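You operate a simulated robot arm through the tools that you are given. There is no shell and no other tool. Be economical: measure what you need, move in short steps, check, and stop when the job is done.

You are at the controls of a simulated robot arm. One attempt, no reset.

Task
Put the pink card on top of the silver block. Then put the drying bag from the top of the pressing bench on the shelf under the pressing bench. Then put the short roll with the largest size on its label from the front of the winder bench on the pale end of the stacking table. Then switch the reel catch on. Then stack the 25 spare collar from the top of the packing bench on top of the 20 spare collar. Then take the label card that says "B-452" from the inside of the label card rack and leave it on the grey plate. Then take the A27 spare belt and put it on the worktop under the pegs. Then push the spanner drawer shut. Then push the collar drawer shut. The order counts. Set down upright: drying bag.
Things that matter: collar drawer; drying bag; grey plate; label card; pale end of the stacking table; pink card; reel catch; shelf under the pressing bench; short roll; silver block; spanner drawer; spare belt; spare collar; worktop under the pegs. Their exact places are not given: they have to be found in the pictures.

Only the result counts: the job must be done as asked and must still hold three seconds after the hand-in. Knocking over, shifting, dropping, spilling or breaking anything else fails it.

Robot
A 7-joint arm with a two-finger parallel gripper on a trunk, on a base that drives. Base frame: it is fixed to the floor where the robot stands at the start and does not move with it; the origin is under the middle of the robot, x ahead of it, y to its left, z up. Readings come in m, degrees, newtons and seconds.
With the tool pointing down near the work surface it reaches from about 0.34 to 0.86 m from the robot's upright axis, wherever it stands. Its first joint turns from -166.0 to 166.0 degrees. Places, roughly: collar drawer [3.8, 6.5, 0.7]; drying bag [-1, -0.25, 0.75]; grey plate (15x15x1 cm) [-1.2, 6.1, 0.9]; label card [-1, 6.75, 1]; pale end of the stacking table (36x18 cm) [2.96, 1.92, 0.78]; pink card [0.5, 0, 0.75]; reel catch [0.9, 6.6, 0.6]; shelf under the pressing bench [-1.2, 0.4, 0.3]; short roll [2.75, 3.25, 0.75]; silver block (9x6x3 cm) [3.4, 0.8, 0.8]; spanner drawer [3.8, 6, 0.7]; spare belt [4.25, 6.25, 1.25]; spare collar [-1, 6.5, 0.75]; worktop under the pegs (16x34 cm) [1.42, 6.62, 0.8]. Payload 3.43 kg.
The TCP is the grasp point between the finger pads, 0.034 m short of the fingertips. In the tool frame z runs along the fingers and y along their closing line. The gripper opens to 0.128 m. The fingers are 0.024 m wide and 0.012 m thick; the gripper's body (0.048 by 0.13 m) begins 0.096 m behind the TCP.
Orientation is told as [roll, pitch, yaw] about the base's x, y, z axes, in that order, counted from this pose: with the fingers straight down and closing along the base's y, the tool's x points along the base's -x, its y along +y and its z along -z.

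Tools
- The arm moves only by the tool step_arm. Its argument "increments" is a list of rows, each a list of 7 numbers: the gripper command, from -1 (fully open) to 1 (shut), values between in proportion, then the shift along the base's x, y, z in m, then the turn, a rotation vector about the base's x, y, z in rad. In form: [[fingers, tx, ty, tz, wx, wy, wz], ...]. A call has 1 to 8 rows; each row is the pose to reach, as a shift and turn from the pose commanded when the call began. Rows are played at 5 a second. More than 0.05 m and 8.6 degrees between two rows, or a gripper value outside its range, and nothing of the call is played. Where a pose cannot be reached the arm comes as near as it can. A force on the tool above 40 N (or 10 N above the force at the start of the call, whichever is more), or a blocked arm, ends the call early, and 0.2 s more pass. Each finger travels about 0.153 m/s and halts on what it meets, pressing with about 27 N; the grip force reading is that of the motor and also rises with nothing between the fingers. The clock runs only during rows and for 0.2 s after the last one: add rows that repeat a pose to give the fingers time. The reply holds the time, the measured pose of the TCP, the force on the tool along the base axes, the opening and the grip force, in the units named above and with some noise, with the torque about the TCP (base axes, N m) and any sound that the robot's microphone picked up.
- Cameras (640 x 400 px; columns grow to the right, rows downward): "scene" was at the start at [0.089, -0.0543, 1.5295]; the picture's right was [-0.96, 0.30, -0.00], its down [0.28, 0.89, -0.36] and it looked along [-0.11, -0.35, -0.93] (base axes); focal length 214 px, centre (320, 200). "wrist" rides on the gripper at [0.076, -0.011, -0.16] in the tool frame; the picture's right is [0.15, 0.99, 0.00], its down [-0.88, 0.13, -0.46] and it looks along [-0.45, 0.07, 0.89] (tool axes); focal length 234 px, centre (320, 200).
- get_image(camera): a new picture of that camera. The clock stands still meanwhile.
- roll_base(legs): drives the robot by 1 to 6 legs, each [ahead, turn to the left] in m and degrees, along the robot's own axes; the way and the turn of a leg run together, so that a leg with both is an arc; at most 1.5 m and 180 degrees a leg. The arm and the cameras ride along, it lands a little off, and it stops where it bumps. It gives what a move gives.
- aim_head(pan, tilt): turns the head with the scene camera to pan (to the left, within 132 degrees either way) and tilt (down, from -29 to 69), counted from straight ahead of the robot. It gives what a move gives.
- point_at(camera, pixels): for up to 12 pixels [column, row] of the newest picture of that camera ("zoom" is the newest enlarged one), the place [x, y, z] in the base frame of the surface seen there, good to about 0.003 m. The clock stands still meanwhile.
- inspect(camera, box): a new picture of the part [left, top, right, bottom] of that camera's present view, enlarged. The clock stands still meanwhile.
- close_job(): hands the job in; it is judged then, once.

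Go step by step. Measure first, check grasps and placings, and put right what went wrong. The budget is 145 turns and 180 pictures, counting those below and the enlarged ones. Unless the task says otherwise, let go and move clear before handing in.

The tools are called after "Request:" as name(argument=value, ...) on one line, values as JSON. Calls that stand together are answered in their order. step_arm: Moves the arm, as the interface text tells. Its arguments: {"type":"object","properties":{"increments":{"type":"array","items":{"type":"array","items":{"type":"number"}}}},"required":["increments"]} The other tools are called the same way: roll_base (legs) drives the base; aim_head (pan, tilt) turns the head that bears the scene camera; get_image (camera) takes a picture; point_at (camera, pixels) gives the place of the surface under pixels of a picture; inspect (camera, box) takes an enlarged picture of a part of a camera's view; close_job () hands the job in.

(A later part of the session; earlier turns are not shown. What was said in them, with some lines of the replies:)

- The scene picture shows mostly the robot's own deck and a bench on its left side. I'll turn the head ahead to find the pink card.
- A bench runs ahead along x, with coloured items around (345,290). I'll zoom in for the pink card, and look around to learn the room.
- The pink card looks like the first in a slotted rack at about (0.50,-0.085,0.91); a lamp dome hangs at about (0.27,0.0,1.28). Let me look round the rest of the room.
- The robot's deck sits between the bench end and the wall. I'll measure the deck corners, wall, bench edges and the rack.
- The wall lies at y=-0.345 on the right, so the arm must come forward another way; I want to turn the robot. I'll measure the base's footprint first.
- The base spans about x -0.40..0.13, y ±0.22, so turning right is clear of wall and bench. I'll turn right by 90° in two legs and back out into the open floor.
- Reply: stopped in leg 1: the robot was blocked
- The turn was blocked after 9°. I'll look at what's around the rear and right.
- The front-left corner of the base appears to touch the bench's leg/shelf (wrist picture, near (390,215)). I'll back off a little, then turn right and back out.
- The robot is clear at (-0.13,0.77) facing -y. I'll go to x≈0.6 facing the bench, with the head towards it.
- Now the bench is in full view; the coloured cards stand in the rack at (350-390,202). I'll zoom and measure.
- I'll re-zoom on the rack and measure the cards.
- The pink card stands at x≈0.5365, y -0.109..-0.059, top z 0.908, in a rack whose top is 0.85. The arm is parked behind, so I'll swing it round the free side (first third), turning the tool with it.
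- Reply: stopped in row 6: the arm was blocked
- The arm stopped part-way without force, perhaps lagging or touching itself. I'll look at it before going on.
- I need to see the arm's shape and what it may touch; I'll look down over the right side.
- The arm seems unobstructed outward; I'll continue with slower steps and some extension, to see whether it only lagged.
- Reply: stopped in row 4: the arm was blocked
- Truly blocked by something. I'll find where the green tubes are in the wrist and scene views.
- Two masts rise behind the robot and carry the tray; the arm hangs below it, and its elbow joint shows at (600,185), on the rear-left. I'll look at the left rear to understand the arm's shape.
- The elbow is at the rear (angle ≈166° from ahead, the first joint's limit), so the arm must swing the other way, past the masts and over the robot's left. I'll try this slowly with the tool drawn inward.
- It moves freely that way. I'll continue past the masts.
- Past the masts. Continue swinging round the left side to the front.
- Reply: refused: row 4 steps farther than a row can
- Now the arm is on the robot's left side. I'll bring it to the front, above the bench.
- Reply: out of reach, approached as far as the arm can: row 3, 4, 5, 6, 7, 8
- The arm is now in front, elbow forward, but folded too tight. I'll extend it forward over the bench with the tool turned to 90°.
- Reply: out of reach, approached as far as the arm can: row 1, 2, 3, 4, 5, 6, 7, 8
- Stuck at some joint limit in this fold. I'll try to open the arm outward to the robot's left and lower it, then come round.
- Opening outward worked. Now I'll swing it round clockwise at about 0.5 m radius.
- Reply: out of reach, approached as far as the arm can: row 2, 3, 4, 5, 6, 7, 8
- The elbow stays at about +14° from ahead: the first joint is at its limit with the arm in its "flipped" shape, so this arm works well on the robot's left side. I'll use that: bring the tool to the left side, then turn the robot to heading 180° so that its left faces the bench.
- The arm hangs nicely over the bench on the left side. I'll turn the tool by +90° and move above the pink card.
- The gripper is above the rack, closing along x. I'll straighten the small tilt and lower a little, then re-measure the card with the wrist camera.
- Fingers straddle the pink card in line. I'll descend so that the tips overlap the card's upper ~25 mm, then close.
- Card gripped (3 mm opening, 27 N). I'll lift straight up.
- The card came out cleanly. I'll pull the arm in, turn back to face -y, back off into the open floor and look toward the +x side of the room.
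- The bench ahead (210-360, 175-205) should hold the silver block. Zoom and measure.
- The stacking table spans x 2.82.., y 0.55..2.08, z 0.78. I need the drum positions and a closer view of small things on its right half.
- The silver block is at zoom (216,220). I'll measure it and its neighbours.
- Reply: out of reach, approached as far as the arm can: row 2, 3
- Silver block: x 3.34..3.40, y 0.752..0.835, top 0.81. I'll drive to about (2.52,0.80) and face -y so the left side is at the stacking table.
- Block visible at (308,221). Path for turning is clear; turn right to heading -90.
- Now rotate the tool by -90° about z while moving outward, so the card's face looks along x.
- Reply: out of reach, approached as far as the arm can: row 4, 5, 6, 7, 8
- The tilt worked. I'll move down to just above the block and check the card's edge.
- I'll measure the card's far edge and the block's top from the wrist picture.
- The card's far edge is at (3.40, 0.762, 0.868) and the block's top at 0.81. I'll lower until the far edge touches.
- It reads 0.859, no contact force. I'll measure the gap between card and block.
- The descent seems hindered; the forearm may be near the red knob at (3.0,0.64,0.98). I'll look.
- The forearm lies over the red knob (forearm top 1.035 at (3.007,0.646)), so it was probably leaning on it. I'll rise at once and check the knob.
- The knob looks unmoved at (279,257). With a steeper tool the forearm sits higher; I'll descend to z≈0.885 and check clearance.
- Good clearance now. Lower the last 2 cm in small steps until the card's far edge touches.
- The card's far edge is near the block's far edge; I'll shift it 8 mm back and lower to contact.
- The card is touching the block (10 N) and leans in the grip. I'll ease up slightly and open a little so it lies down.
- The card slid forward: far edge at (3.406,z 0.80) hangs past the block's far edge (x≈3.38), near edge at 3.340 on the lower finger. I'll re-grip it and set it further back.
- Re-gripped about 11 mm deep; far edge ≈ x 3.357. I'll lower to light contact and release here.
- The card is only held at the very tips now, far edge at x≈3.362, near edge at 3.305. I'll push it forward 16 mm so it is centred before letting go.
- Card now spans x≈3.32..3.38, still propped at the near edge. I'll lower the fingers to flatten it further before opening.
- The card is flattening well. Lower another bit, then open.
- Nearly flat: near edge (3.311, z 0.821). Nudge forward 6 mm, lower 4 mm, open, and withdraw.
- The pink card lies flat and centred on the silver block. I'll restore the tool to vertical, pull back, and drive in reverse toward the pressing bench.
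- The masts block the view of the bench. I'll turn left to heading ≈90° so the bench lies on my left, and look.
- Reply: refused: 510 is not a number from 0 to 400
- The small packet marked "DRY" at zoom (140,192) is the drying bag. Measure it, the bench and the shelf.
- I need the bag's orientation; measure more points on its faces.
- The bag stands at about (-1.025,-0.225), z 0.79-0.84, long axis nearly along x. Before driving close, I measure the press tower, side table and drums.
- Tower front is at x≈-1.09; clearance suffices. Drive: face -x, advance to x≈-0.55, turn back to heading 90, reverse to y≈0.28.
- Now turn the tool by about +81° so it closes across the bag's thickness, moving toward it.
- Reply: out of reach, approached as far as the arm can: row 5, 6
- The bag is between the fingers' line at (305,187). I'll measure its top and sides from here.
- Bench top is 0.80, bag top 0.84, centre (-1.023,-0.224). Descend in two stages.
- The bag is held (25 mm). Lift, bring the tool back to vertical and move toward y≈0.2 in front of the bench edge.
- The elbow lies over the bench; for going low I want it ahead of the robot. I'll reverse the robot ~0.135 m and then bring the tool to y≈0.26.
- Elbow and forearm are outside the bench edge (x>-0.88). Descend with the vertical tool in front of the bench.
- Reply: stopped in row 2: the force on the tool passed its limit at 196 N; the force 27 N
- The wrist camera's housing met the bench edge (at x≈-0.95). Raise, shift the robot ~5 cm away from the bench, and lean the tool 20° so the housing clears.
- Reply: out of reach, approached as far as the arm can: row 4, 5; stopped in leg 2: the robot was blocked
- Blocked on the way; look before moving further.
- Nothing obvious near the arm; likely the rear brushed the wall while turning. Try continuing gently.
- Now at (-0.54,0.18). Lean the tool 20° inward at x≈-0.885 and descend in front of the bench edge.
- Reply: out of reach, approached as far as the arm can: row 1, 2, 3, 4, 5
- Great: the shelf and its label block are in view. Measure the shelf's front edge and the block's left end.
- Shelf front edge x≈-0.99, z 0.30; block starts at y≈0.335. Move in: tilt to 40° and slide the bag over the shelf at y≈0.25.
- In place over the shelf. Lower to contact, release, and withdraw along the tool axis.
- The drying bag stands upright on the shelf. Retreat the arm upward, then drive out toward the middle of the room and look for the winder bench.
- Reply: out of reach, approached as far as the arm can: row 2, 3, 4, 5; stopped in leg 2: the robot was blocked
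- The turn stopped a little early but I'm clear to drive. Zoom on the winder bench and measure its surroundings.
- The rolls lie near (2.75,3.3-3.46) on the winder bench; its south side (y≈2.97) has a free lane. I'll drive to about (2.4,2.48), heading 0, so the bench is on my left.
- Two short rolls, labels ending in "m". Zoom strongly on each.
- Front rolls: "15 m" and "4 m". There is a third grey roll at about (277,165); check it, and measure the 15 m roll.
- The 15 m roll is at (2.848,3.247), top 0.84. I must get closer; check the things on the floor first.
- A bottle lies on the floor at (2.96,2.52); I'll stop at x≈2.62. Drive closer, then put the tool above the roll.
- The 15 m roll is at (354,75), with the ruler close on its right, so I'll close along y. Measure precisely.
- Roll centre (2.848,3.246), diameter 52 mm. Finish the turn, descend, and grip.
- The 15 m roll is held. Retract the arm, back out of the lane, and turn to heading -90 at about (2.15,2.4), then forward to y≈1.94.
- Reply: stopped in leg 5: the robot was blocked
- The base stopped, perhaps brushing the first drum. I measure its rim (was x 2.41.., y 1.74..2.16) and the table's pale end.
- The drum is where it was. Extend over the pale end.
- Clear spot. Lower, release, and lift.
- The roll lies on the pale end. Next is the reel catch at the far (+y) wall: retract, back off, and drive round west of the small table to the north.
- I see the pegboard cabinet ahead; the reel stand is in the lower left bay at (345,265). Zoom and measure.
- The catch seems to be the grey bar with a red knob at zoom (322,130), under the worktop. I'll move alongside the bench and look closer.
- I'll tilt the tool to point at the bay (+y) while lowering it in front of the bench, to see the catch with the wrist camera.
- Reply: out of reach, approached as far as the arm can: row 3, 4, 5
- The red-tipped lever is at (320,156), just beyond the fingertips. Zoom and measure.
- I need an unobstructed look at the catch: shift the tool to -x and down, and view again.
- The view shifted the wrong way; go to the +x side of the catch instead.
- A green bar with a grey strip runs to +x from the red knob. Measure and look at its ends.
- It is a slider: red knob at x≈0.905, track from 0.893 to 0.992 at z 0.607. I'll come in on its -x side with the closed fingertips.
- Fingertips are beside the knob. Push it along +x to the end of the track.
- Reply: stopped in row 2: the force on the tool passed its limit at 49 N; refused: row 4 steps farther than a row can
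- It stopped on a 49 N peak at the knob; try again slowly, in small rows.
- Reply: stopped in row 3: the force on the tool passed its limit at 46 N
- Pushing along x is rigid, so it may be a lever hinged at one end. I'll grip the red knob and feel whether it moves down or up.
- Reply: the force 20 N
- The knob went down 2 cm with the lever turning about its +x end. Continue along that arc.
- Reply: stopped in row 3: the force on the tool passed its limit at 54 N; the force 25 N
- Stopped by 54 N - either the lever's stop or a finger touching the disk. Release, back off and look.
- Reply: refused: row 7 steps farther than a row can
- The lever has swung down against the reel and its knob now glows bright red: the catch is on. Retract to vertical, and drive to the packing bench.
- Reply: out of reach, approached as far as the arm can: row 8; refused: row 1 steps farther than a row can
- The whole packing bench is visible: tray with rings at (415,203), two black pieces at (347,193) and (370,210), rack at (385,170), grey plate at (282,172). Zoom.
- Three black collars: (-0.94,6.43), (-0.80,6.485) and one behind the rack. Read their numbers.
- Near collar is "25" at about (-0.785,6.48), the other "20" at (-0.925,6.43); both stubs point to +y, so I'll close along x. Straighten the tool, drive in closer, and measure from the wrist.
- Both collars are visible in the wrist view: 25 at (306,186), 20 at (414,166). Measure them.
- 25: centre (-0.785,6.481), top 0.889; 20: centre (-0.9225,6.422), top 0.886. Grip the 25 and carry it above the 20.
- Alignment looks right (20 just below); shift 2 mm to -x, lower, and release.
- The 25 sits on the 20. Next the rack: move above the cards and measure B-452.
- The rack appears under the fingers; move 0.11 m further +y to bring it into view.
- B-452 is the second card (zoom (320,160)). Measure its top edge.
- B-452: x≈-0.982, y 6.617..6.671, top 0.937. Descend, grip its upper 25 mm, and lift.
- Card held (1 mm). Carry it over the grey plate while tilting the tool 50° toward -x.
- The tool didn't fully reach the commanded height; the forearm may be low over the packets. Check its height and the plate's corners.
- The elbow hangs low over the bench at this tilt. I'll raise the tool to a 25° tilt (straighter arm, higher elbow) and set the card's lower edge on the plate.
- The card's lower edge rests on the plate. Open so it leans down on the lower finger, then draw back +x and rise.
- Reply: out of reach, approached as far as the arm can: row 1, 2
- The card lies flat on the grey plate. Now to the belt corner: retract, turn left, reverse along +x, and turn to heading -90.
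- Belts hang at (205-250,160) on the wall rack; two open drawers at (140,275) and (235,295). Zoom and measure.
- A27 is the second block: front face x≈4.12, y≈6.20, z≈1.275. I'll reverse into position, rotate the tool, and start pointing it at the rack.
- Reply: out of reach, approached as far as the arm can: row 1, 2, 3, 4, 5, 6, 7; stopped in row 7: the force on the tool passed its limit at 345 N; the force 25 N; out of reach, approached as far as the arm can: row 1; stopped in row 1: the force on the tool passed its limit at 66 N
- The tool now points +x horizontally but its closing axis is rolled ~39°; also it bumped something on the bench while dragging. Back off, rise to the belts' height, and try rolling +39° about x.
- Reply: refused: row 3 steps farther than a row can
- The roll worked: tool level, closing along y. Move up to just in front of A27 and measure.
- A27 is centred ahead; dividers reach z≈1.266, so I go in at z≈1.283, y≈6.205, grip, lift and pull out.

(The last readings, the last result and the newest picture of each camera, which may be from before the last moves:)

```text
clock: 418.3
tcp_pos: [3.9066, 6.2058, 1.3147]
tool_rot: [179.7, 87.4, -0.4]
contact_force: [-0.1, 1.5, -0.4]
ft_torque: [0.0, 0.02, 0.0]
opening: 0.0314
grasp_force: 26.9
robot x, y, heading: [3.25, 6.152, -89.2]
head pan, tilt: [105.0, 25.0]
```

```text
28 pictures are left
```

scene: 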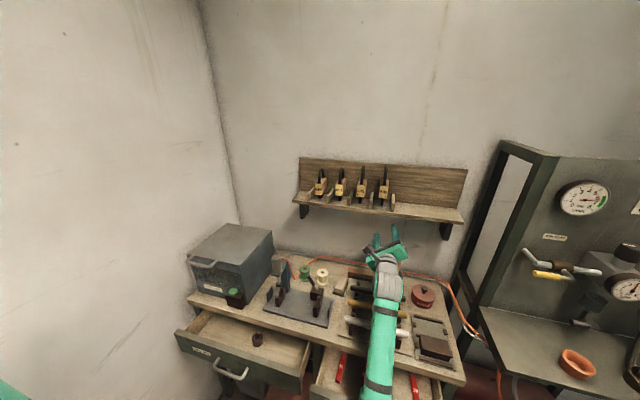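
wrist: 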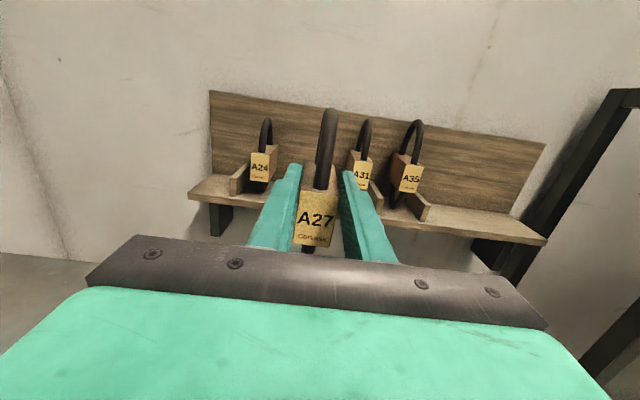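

A27 is held (31 mm). I'll roll it flat (closing axis vertical) and tip the tool 30° down, then drive to the worktop under the pegs.

Request:
step_arm(increments=[[0.9, -0.02, 0, 0, -0.148, 0, 0], [0.9, -0.04, 0, 0, -0.296, 0, 0], [0.9, -0.06, 0, 0, -0.444, 0, 0], [0.9, -0.08, 0, 0, -0.592, 0, 0], [0.9, -0.1, 0, 0, -0.74, 0, 0], [0.9, -0.12, 0, 0, -0.888, 0, 0], [0.9, -0.14, 0, 0, -1.036, 0, 0], [0.9, -0.15, 0, 0, -1.184, 0, 0]])

Request:
step_arm(increments=[[0.9, 0, 0, 0, -0.13, 0, 0], [0.9, 0, 0, 0, -0.26, 0, 0], [0.9, 0, 0, 0, -0.386, 0, 0]])

Request:
step_arm(increments=[[0.9, 0, 0, -0.02, 0, 0.13, 0], [0.9, 0, 0, -0.04, 0, 0.26, 0], [0.9, 0, 0, -0.06, 0, 0.39, 0], [0.9, 0, 0, -0.08, 0, 0.5, 0]])

Request:
roll_base(legs=[[0.35, 0], [0, 85.5], [-1.0, 0], [-0.86, 0], [0, 3.5]])

Request:
aim_head(pan=80, tilt=42)

Request:
get_image(camera="scene")

Request:
get_image(camera="wrist")

```text
clock: 420.1
tcp_pos: [3.7821, 6.22, 1.3234]
tool_rot: [91.1, 22.0, -87.2]
contact_force: [0.0, 0.0, -1.4]
ft_torque: [0.07, 0.03, -0.01]
opening: 0.0314
grasp_force: 26.8
out of reach, approached as far as the arm can: row 6, 7, 8
robot x, y, heading: [3.2488, 6.1467, -89.1]
head pan, tilt: [105.0, 25.0]
```

```text
clock: 420.9
tcp_pos: [3.7853, 6.2199, 1.3232]
tool_rot: [90.1, -0.1, -87.2]
contact_force: [-0.9, 0.7, -1.1]
ft_torque: [-0.01, 0.05, 0.0]
opening: 0.0315
grasp_force: 27.2
robot x, y, heading: [3.2478, 6.1505, -89.2]
head pan, tilt: [105.0, 25.0]
```

```text
clock: 421.9
tcp_pos: [3.785, 6.2192, 1.2419]
tool_rot: [61.3, 1.3, -87.7]
contact_force: [-0.1, -0.4, -1.1]
ft_torque: [0.04, 0.05, 0.04]
opening: 0.0313
grasp_force: 26.3
robot x, y, heading: [3.2498, 6.1511, -89.4]
head pan, tilt: [105.0, 25.0]
```

```text
clock: 437.8
tcp_pos: [1.3076, 6.4006, 1.2432]
tool_rot: [61.4, 1.4, 3.1]
contact_force: [0.4, -0.6, -1.2]
ft_torque: [-0.06, 0.05, 0.04]
opening: 0.0312
grasp_force: 26.7
robot x, y, heading: [1.3841, 5.8629, 1.7]
head pan, tilt: [105.0, 25.0]
```

```text
clock: 438.7
tcp_pos: [1.3082, 6.4008, 1.2428]
tool_rot: [61.4, 1.3, 3.0]
contact_force: [-0.2, 0.4, -0.5]
ft_torque: [-0.03, 0.04, 0.0]
opening: 0.0314
grasp_force: 27.2
robot x, y, heading: [1.3859, 5.8672, 1.8]
head pan, tilt: [80.0, 42.0]
```

```text
27 pictures are left
```

scene: 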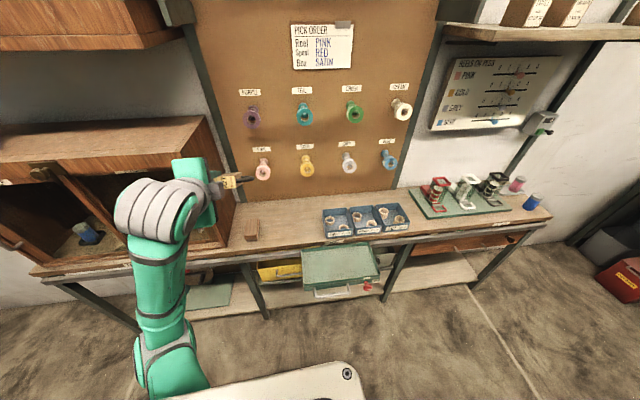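

```text
26 pictures are left
```

wrist: 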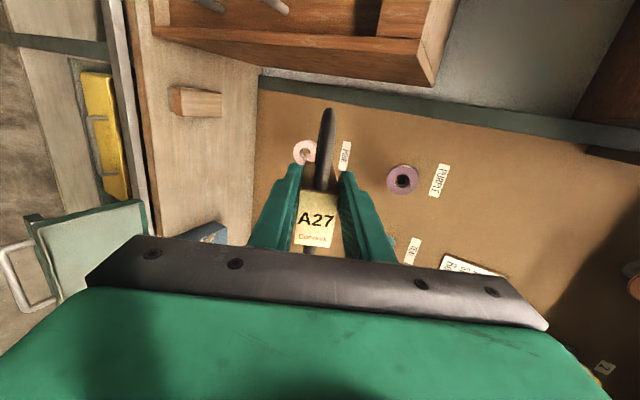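

The free worktop lies between the small wooden block (250,228) and the blue trays (325,215). Measure that gap.

Request:
point_at(camera="scene", pixels=[[259, 230], [245, 222], [324, 225], [324, 208], [290, 215], [290, 235], [290, 200], [265, 245], [240, 180], [228, 185], [250, 240], [275, 225]])

```text
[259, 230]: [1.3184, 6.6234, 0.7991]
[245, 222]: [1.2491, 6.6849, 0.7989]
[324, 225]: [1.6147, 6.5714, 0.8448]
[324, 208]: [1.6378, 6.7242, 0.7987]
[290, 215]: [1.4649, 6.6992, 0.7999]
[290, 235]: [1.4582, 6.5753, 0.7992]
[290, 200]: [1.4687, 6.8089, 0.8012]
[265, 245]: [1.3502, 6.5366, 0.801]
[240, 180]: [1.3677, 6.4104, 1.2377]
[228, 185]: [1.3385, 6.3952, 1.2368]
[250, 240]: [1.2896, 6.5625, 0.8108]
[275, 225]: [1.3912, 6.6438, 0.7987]
```

Worktop z 0.80, free x 1.33-1.60. Bring the belt down at (1.42, 6.63).

Request:
step_arm(increments=[[0.9, 0.03, 0, -0.035, 0, 0, 0], [0.9, 0.06, 0, -0.07, 0, 0, 0], [0.9, 0.09, 0, -0.105, 0, 0, 0], [0.9, 0.112, 0, -0.145, 0, 0, 0], [0.9, 0.112, 0.01, -0.19, 0, 0, 0], [0.9, 0.112, 0.03, -0.23, 0, 0, 0], [0.9, 0.112, 0.06, -0.265, 0, 0, 0], [0.9, 0.112, 0.09, -0.3, 0, 0, 0]])

Request:
step_arm(increments=[[0.9, 0, 0.035, -0.03, 0, 0, 0], [0.9, 0, 0.07, -0.055, 0, 0, 0], [0.9, 0, 0.1, -0.07, 0, 0, 0], [0.9, 0, 0.123, -0.08, 0, 0, 0], [0.9, 0, 0.124, -0.088, 0, 0, 0], [0.9, 0, 0.124, -0.094, 0, 0, 0], [0.9, 0, 0.124, -0.097, 0, 0, 0]])

Request:
get_image(camera="wrist")

Request:
get_image(camera="scene")

```text
clock: 440.5
tcp_pos: [1.4188, 6.4916, 0.9427]
tool_rot: [61.3, 1.4, 3.1]
contact_force: [-0.5, 0.2, -1.7]
ft_torque: [-0.04, 0.03, 0.0]
opening: 0.0316
grasp_force: 27.2
robot x, y, heading: [1.3881, 5.8687, 1.7]
head pan, tilt: [80.0, 42.0]
```

```text
clock: 442.1
tcp_pos: [1.4197, 6.6161, 0.8524]
tool_rot: [62.1, 1.2, 3.2]
contact_force: [-2.1, -13.5, 32.9]
ft_torque: [1.54, -0.07, 0.01]
opening: 0.032
grasp_force: 27.6
robot x, y, heading: [1.3808, 5.866, 1.7]
head pan, tilt: [80.0, 42.0]
```

```text
25 pictures are left
```

wrist: 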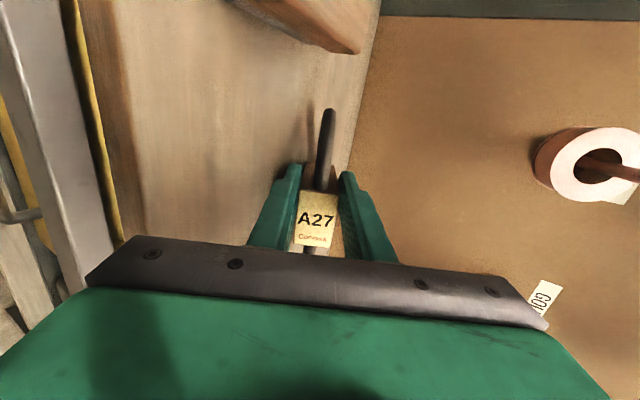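

```text
24 pictures are left
```

scene: 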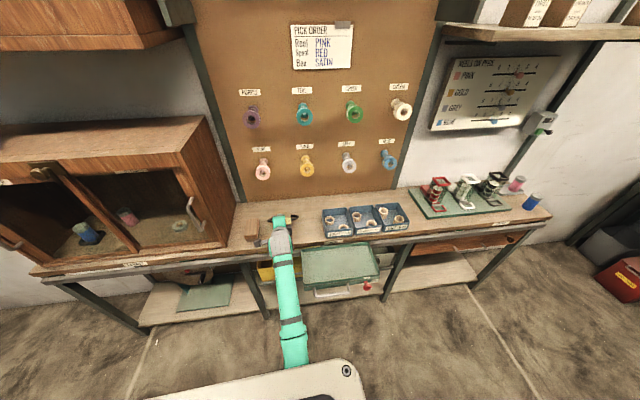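

Touching the worktop. Ease up while opening, and withdraw along the tool axis.

Request:
step_arm(increments=[[0.9, 0, 0, 0.006, 0, 0, 0], [0.42, 0, 0, 0.01, 0, 0, 0], [0.15, 0, 0, 0.016, 0, 0, 0], [0.15, 0, 0, 0.016, 0, 0, 0], [0.15, 0, -0.035, 0.034, 0, 0, 0], [0.15, 0, -0.07, 0.054, 0, 0, 0], [0.15, 0, -0.11, 0.08, 0, 0, 0], [0.15, 0, -0.15, 0.11, 0, 0, 0]])

Request:
get_image(camera="wrist")

Request:
inspect(camera="scene", box=[230, 190, 350, 270])

```text
clock: 443.9
tcp_pos: [1.4201, 6.4635, 0.9555]
tool_rot: [61.5, 1.3, 3.1]
contact_force: [0.3, 0.2, -0.4]
ft_torque: [-0.01, -0.02, -0.01]
opening: 0.0543
grasp_force: 0.1
robot x, y, heading: [1.3859, 5.8709, 1.6]
head pan, tilt: [80.0, 42.0]
```

```text
23 pictures are left
```

wrist: 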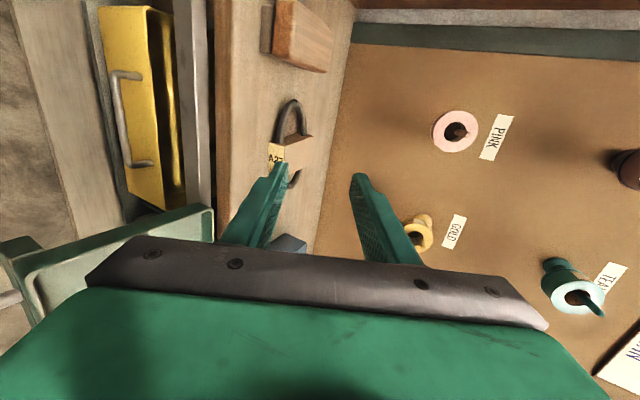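

```text
5.00 times, centred on (290, 230) of scene
```

zoom: 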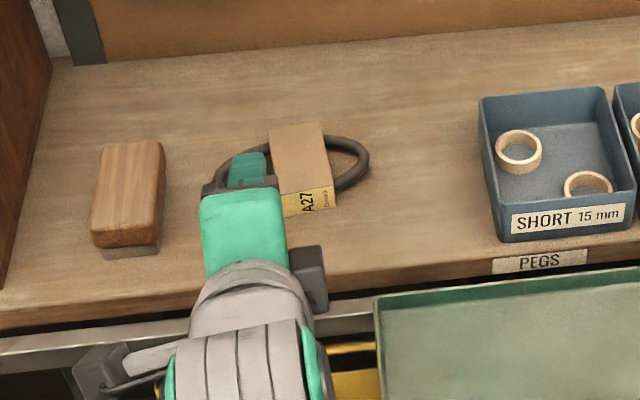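

The A27 belt lies flat on the worktop. Retract, drive back to the drawers, heading -90 at x≈3.1.

Request:
step_arm(increments=[[0.6, 0, -0.025, 0.04, 0, 0, 0], [1, 0, -0.05, 0.08, 0, 0, 0], [1, 0, -0.08, 0.115, 0, 0, 0], [1, 0, -0.11, 0.145, 0, 0, 0], [1, 0, -0.11, 0.145, 0, 0, 0]])

Request:
roll_base(legs=[[1.0, 0], [0.71, 0], [0, -91.5], [-0.2, 0]])

Request:
aim_head(pan=95, tilt=50)

Request:
get_image(camera="scene")

```text
clock: 445.1
tcp_pos: [1.4204, 6.4043, 1.096]
tool_rot: [61.4, 1.4, 3.2]
contact_force: [-1.0, -0.6, 0.3]
ft_torque: [0.0, 0.02, -0.01]
opening: 0.0
grasp_force: 27.1
out of reach, approached as far as the arm can: row 3, 4, 5
robot x, y, heading: [1.3855, 5.8643, 1.8]
head pan, tilt: [80.0, 42.0]
```

```text
clock: 459.4
tcp_pos: [3.6346, 6.0802, 1.0945]
tool_rot: [61.4, 1.3, -87.4]
contact_force: [-0.9, 0.0, 0.2]
ft_torque: [0.01, -0.02, 0.01]
opening: 0.0002
grasp_force: 26.5
robot x, y, heading: [3.0962, 6.1181, -89.1]
head pan, tilt: [80.0, 42.0]
```

```text
clock: 460.2
tcp_pos: [3.6348, 6.0795, 1.0952]
tool_rot: [61.4, 1.3, -87.3]
contact_force: [0.6, -0.2, -0.4]
ft_torque: [-0.02, 0.01, 0.04]
opening: 0.0
grasp_force: 27.5
robot x, y, heading: [3.0979, 6.1175, -89.0]
head pan, tilt: [95.0, 50.0]
```

```text
21 pictures are left
```

scene: 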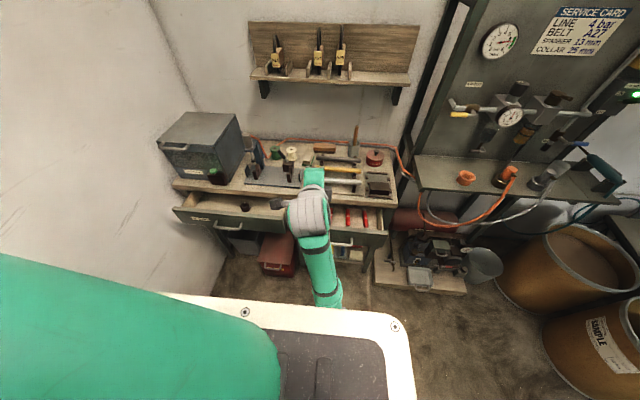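

Both drawers are visible. Measure their fronts.

Request:
point_at(camera="scene", pixels=[[360, 236], [375, 232], [343, 245], [340, 236], [190, 215], [260, 232], [250, 228], [228, 227], [300, 178], [240, 190], [380, 205], [365, 232]])

Request:
inspect(camera="scene", box=[165, 180, 405, 280])

```text
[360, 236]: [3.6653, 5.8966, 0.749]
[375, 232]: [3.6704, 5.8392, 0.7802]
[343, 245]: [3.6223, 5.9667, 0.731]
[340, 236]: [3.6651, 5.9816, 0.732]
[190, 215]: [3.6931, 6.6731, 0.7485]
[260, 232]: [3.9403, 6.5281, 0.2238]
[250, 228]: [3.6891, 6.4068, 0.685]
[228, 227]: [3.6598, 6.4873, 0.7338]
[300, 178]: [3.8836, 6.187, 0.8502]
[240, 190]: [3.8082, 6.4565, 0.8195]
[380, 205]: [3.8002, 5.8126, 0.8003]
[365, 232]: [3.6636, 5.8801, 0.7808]
```

```text
2.67 times, centred on (285, 230) of scene
```

zoom: 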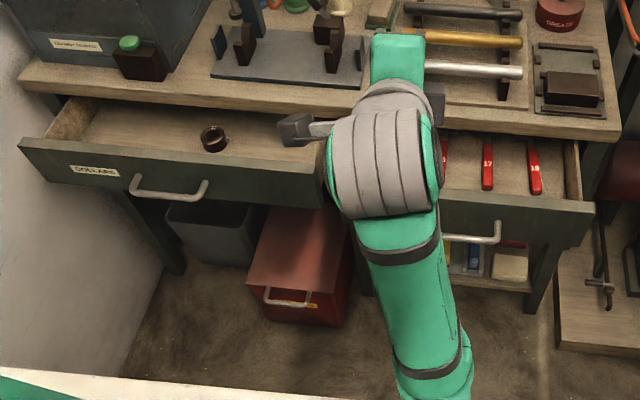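

Spanner drawer: face x 3.665, centre y≈6.0, handle z 0.73. Come down in front of it and push at z≈0.765 above the handle.

Request:
step_arm(increments=[[1, -0.04, -0.02, -0.02, 0, 0, 0], [1, -0.06, -0.04, -0.055, 0, 0, 0], [1, -0.06, -0.06, -0.095, 0, 0, 0], [1, -0.06, -0.08, -0.135, 0, 0, 0], [1, -0.06, -0.08, -0.18, 0, 0, 0], [1, -0.06, -0.08, -0.225, 0, 0, 0], [1, -0.06, -0.08, -0.27, 0, 0, 0], [1, -0.06, -0.08, -0.314, 0, 0, 0]])

Request:
step_arm(increments=[[1, 0.03, 0, 0, 0, 0, 0], [1, 0.05, 0, 0, 0, 0, 0], [1, 0.065, 0, 0, 0, 0, 0], [1, 0.085, 0, 0, 0, 0, 0], [1, 0.11, 0, 0, 0, 0, 0], [1, 0.135, 0, 0, 0, 0, 0], [1, 0.16, 0, 0, 0, 0, 0], [1, 0.185, 0, 0, 0, 0, 0]])

Request:
inspect(camera="scene", box=[165, 170, 405, 270])

```text
clock: 462.0
tcp_pos: [3.5759, 5.9985, 0.7842]
tool_rot: [61.6, 1.3, -87.4]
contact_force: [-0.5, 0.2, -0.9]
ft_torque: [-0.02, 0.0, 0.03]
opening: 0.0001
grasp_force: 27.2
out of reach, approached as far as the arm can: row 1, 2, 3, 4
robot x, y, heading: [3.0991, 6.1182, -89.2]
head pan, tilt: [95.0, 50.0]
```

```text
clock: 463.8
tcp_pos: [3.7612, 6.0, 0.7826]
tool_rot: [61.3, 1.4, -87.4]
contact_force: [0.4, -0.3, -0.2]
ft_torque: [0.03, 0.01, 0.01]
opening: 0.0
grasp_force: 27.9
robot x, y, heading: [3.0976, 6.1203, -88.9]
head pan, tilt: [95.0, 50.0]
```

```text
2.67 times, centred on (285, 220) of scene
```

zoom: 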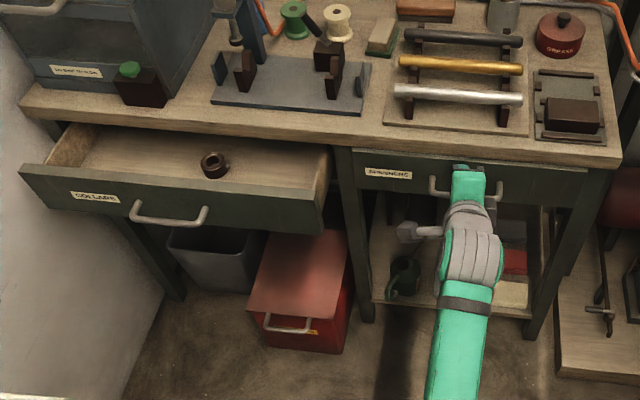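

The spanner drawer went in. Push a bit more to be sure it's shut, then retreat and go to the collar drawer.

Request:
step_arm(increments=[[1, 0.008, 0, 0, 0, 0, 0], [1, 0.016, 0, 0, 0, 0, 0], [1, 0.024, 0, 0, 0, 0, 0], [1, 0.032, 0, 0, 0, 0, 0], [1, 0.032, 0, 0, 0, 0, 0]])

Request:
step_arm(increments=[[1, -0.045, 0, 0, 0, 0, 0], [1, -0.09, 0, 0, 0, 0, 0], [1, -0.135, 0, 0, 0, 0, 0], [1, -0.18, 0, 0, 0, 0, 0], [1, -0.2, 0.03, 0.005, 0, 0, 0], [1, -0.2, 0.075, 0.005, 0, 0, 0], [1, -0.2, 0.12, 0.005, 0, 0, 0], [1, -0.2, 0.165, 0.005, 0, 0, 0]])

Request:
step_arm(increments=[[1, 0, 0.045, 0, 0, 0, 0], [1, 0, 0.09, 0, 0, 0, 0], [1, 0, 0.135, 0, 0, 0, 0], [1, 0, 0.18, 0, 0, 0, 0], [1, 0, 0.225, 0, 0, 0, 0], [1, 0, 0.27, 0, 0, 0, 0], [1, 0, 0.305, 0, 0, 0, 0]])

Request:
inspect(camera="scene", box=[165, 170, 405, 270])

Request:
point_at(camera="zoom", pixels=[[390, 175], [540, 180], [330, 145], [600, 160], [100, 175]])

```text
clock: 464.1
tcp_pos: [3.7613, 5.9997, 0.7814]
tool_rot: [61.3, 1.5, -87.4]
contact_force: [-37.4, 0.8, 11.2]
ft_torque: [-0.08, -0.09, -0.32]
opening: 0.0
grasp_force: 27.1
robot x, y, heading: [3.1009, 6.1172, -88.9]
head pan, tilt: [95.0, 50.0]
stopped in row 1: the force on the tool passed its limit at 67 N (the readings are from after the stop); the commanded pose is now the measured one
```

```text
clock: 465.9
tcp_pos: [3.5625, 6.1665, 0.7862]
tool_rot: [61.2, 1.3, -87.5]
contact_force: [-0.5, -0.1, 0.5]
ft_torque: [-0.02, 0.02, 0.0]
opening: 0.0001
grasp_force: 27.1
robot x, y, heading: [3.1001, 6.1154, -89.0]
head pan, tilt: [95.0, 50.0]
```

```text
clock: 467.5
tcp_pos: [3.5642, 6.4712, 0.7865]
tool_rot: [61.3, 1.4, -87.5]
contact_force: [0.1, -0.9, -0.3]
ft_torque: [0.04, -0.03, 0.02]
opening: 0.0
grasp_force: 27.0
robot x, y, heading: [3.0987, 6.1178, -89.2]
head pan, tilt: [95.0, 50.0]
```

```text
2.67 times, centred on (285, 220) of scene
```

zoom: 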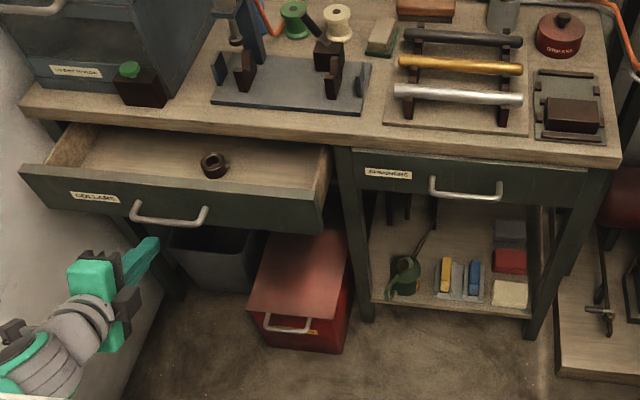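

```text
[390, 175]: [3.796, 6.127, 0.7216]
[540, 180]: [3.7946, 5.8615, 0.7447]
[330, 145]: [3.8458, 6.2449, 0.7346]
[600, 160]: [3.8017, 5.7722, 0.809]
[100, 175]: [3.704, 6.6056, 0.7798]
```

Spanner drawer is flush (face 3.795, hard stop). Now push the collar drawer.

Request:
step_arm(increments=[[1, 0.04, 0, -0.003, 0, 0, 0], [1, 0.075, 0, -0.003, 0, 0, 0], [1, 0.095, 0, -0.003, 0, 0, 0], [1, 0.11, 0, -0.003, 0, 0, 0], [1, 0.13, 0, -0.003, 0, 0, 0], [1, 0.15, 0, -0.003, 0, 0, 0], [1, 0.17, 0, -0.003, 0, 0, 0], [1, 0.19, 0, -0.003, 0, 0, 0]])

Request:
step_arm(increments=[[1, 0.005, 0, 0, 0, 0, 0], [1, 0.01, 0, 0, 0, 0, 0], [1, 0.015, 0, 0, 0, 0, 0], [1, 0.02, 0, 0, 0, 0, 0]])

Request:
step_arm(increments=[[1, -0.045, 0, 0, 0, 0, 0], [1, -0.09, 0, 0, 0, 0, 0], [1, -0.135, 0, 0, 0, 0, 0], [1, -0.18, 0, 0, 0, 0, 0]])

Request:
inspect(camera="scene", box=[165, 170, 405, 270])

Request:
point_at(camera="zoom", pixels=[[390, 175], [540, 180], [300, 150], [100, 140], [200, 150]])

```text
clock: 469.3
tcp_pos: [3.7538, 6.4706, 0.7813]
tool_rot: [61.2, 1.5, -87.4]
contact_force: [0.0, 0.4, -0.3]
ft_torque: [-0.03, -0.01, 0.0]
opening: 0.0002
grasp_force: 26.8
robot x, y, heading: [3.0973, 6.1168, -89.0]
head pan, tilt: [95.0, 50.0]
```

```text
clock: 470.2
tcp_pos: [3.7661, 6.4697, 0.7829]
tool_rot: [61.2, 1.4, -87.6]
contact_force: [-26.9, -5.7, 14.2]
ft_torque: [-0.17, -0.27, -0.46]
opening: 0.0
grasp_force: 27.1
robot x, y, heading: [3.1002, 6.1211, -89.0]
head pan, tilt: [95.0, 50.0]
stopped in row 4: the force on the tool passed its limit at 56 N (the readings are from after the stop); the commanded pose is now the measured one
```

```text
clock: 471.2
tcp_pos: [3.5881, 6.4683, 0.7805]
tool_rot: [61.2, 1.4, -87.5]
contact_force: [0.5, 0.0, 0.3]
ft_torque: [0.06, 0.0, 0.0]
opening: 0.0
grasp_force: 26.8
robot x, y, heading: [3.0971, 6.1215, -89.3]
head pan, tilt: [95.0, 50.0]
```

```text
2.67 times, centred on (285, 220) of scene
```

zoom: 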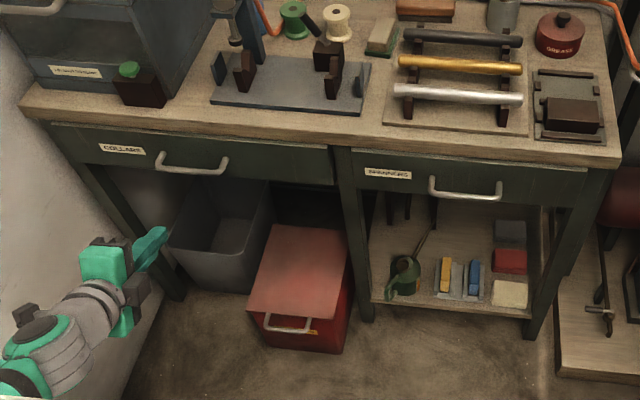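

```text
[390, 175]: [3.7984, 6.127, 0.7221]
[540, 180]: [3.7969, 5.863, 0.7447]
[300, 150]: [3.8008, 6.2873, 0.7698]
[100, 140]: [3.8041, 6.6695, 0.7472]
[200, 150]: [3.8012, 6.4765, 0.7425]
```

Both drawer fronts are flush (x≈3.80), the hand is clear, and every item is set, so I hand the job in.

Request:
close_job()

```text
The job is handed in.
```

I did all nine steps in the order asked and handed the job in, but three things could count against the result.

- **Hard knock on the tool bench:** while I was turning the gripper for the belt, it struck something beside the hammer rack with about 345 N. In later pictures the bench looked undisturbed, but I could not rule out a small shift.
- **Reel catch:** I took "on" to be the lever swung down against the reel. It stopped there and its knob turned bright red. I found no marking to confirm it, and did not look at it again after that step.
- **Other contacts:** the forearm leaned on the red knob on the stacking table, and the base brushed a drum. Neither seemed to move when I checked. The wrist camera also hit the edge of the pressing bench at about 196 N while I held the drying bag. The bag stayed in the grip, and I saw nothing out of place.

The pictures and readings after each step showed:

| Item | State when last seen |
|---|---|
| Pink card | Flat on the silver block |
| Drying bag | Upright on the shelf under the pressing bench |
| 15 m roll (the other on the bench front was 4 m) | On the pale end of the stacking table |
| 25 collar | On top of the 20 collar |
| B-452 card | Flat on the grey plate, blank side up |
| A27 belt | Flat on the worktop under the pegs |
| Spanner drawer, then collar drawer | Both pushed to a hard stop, fronts flush |
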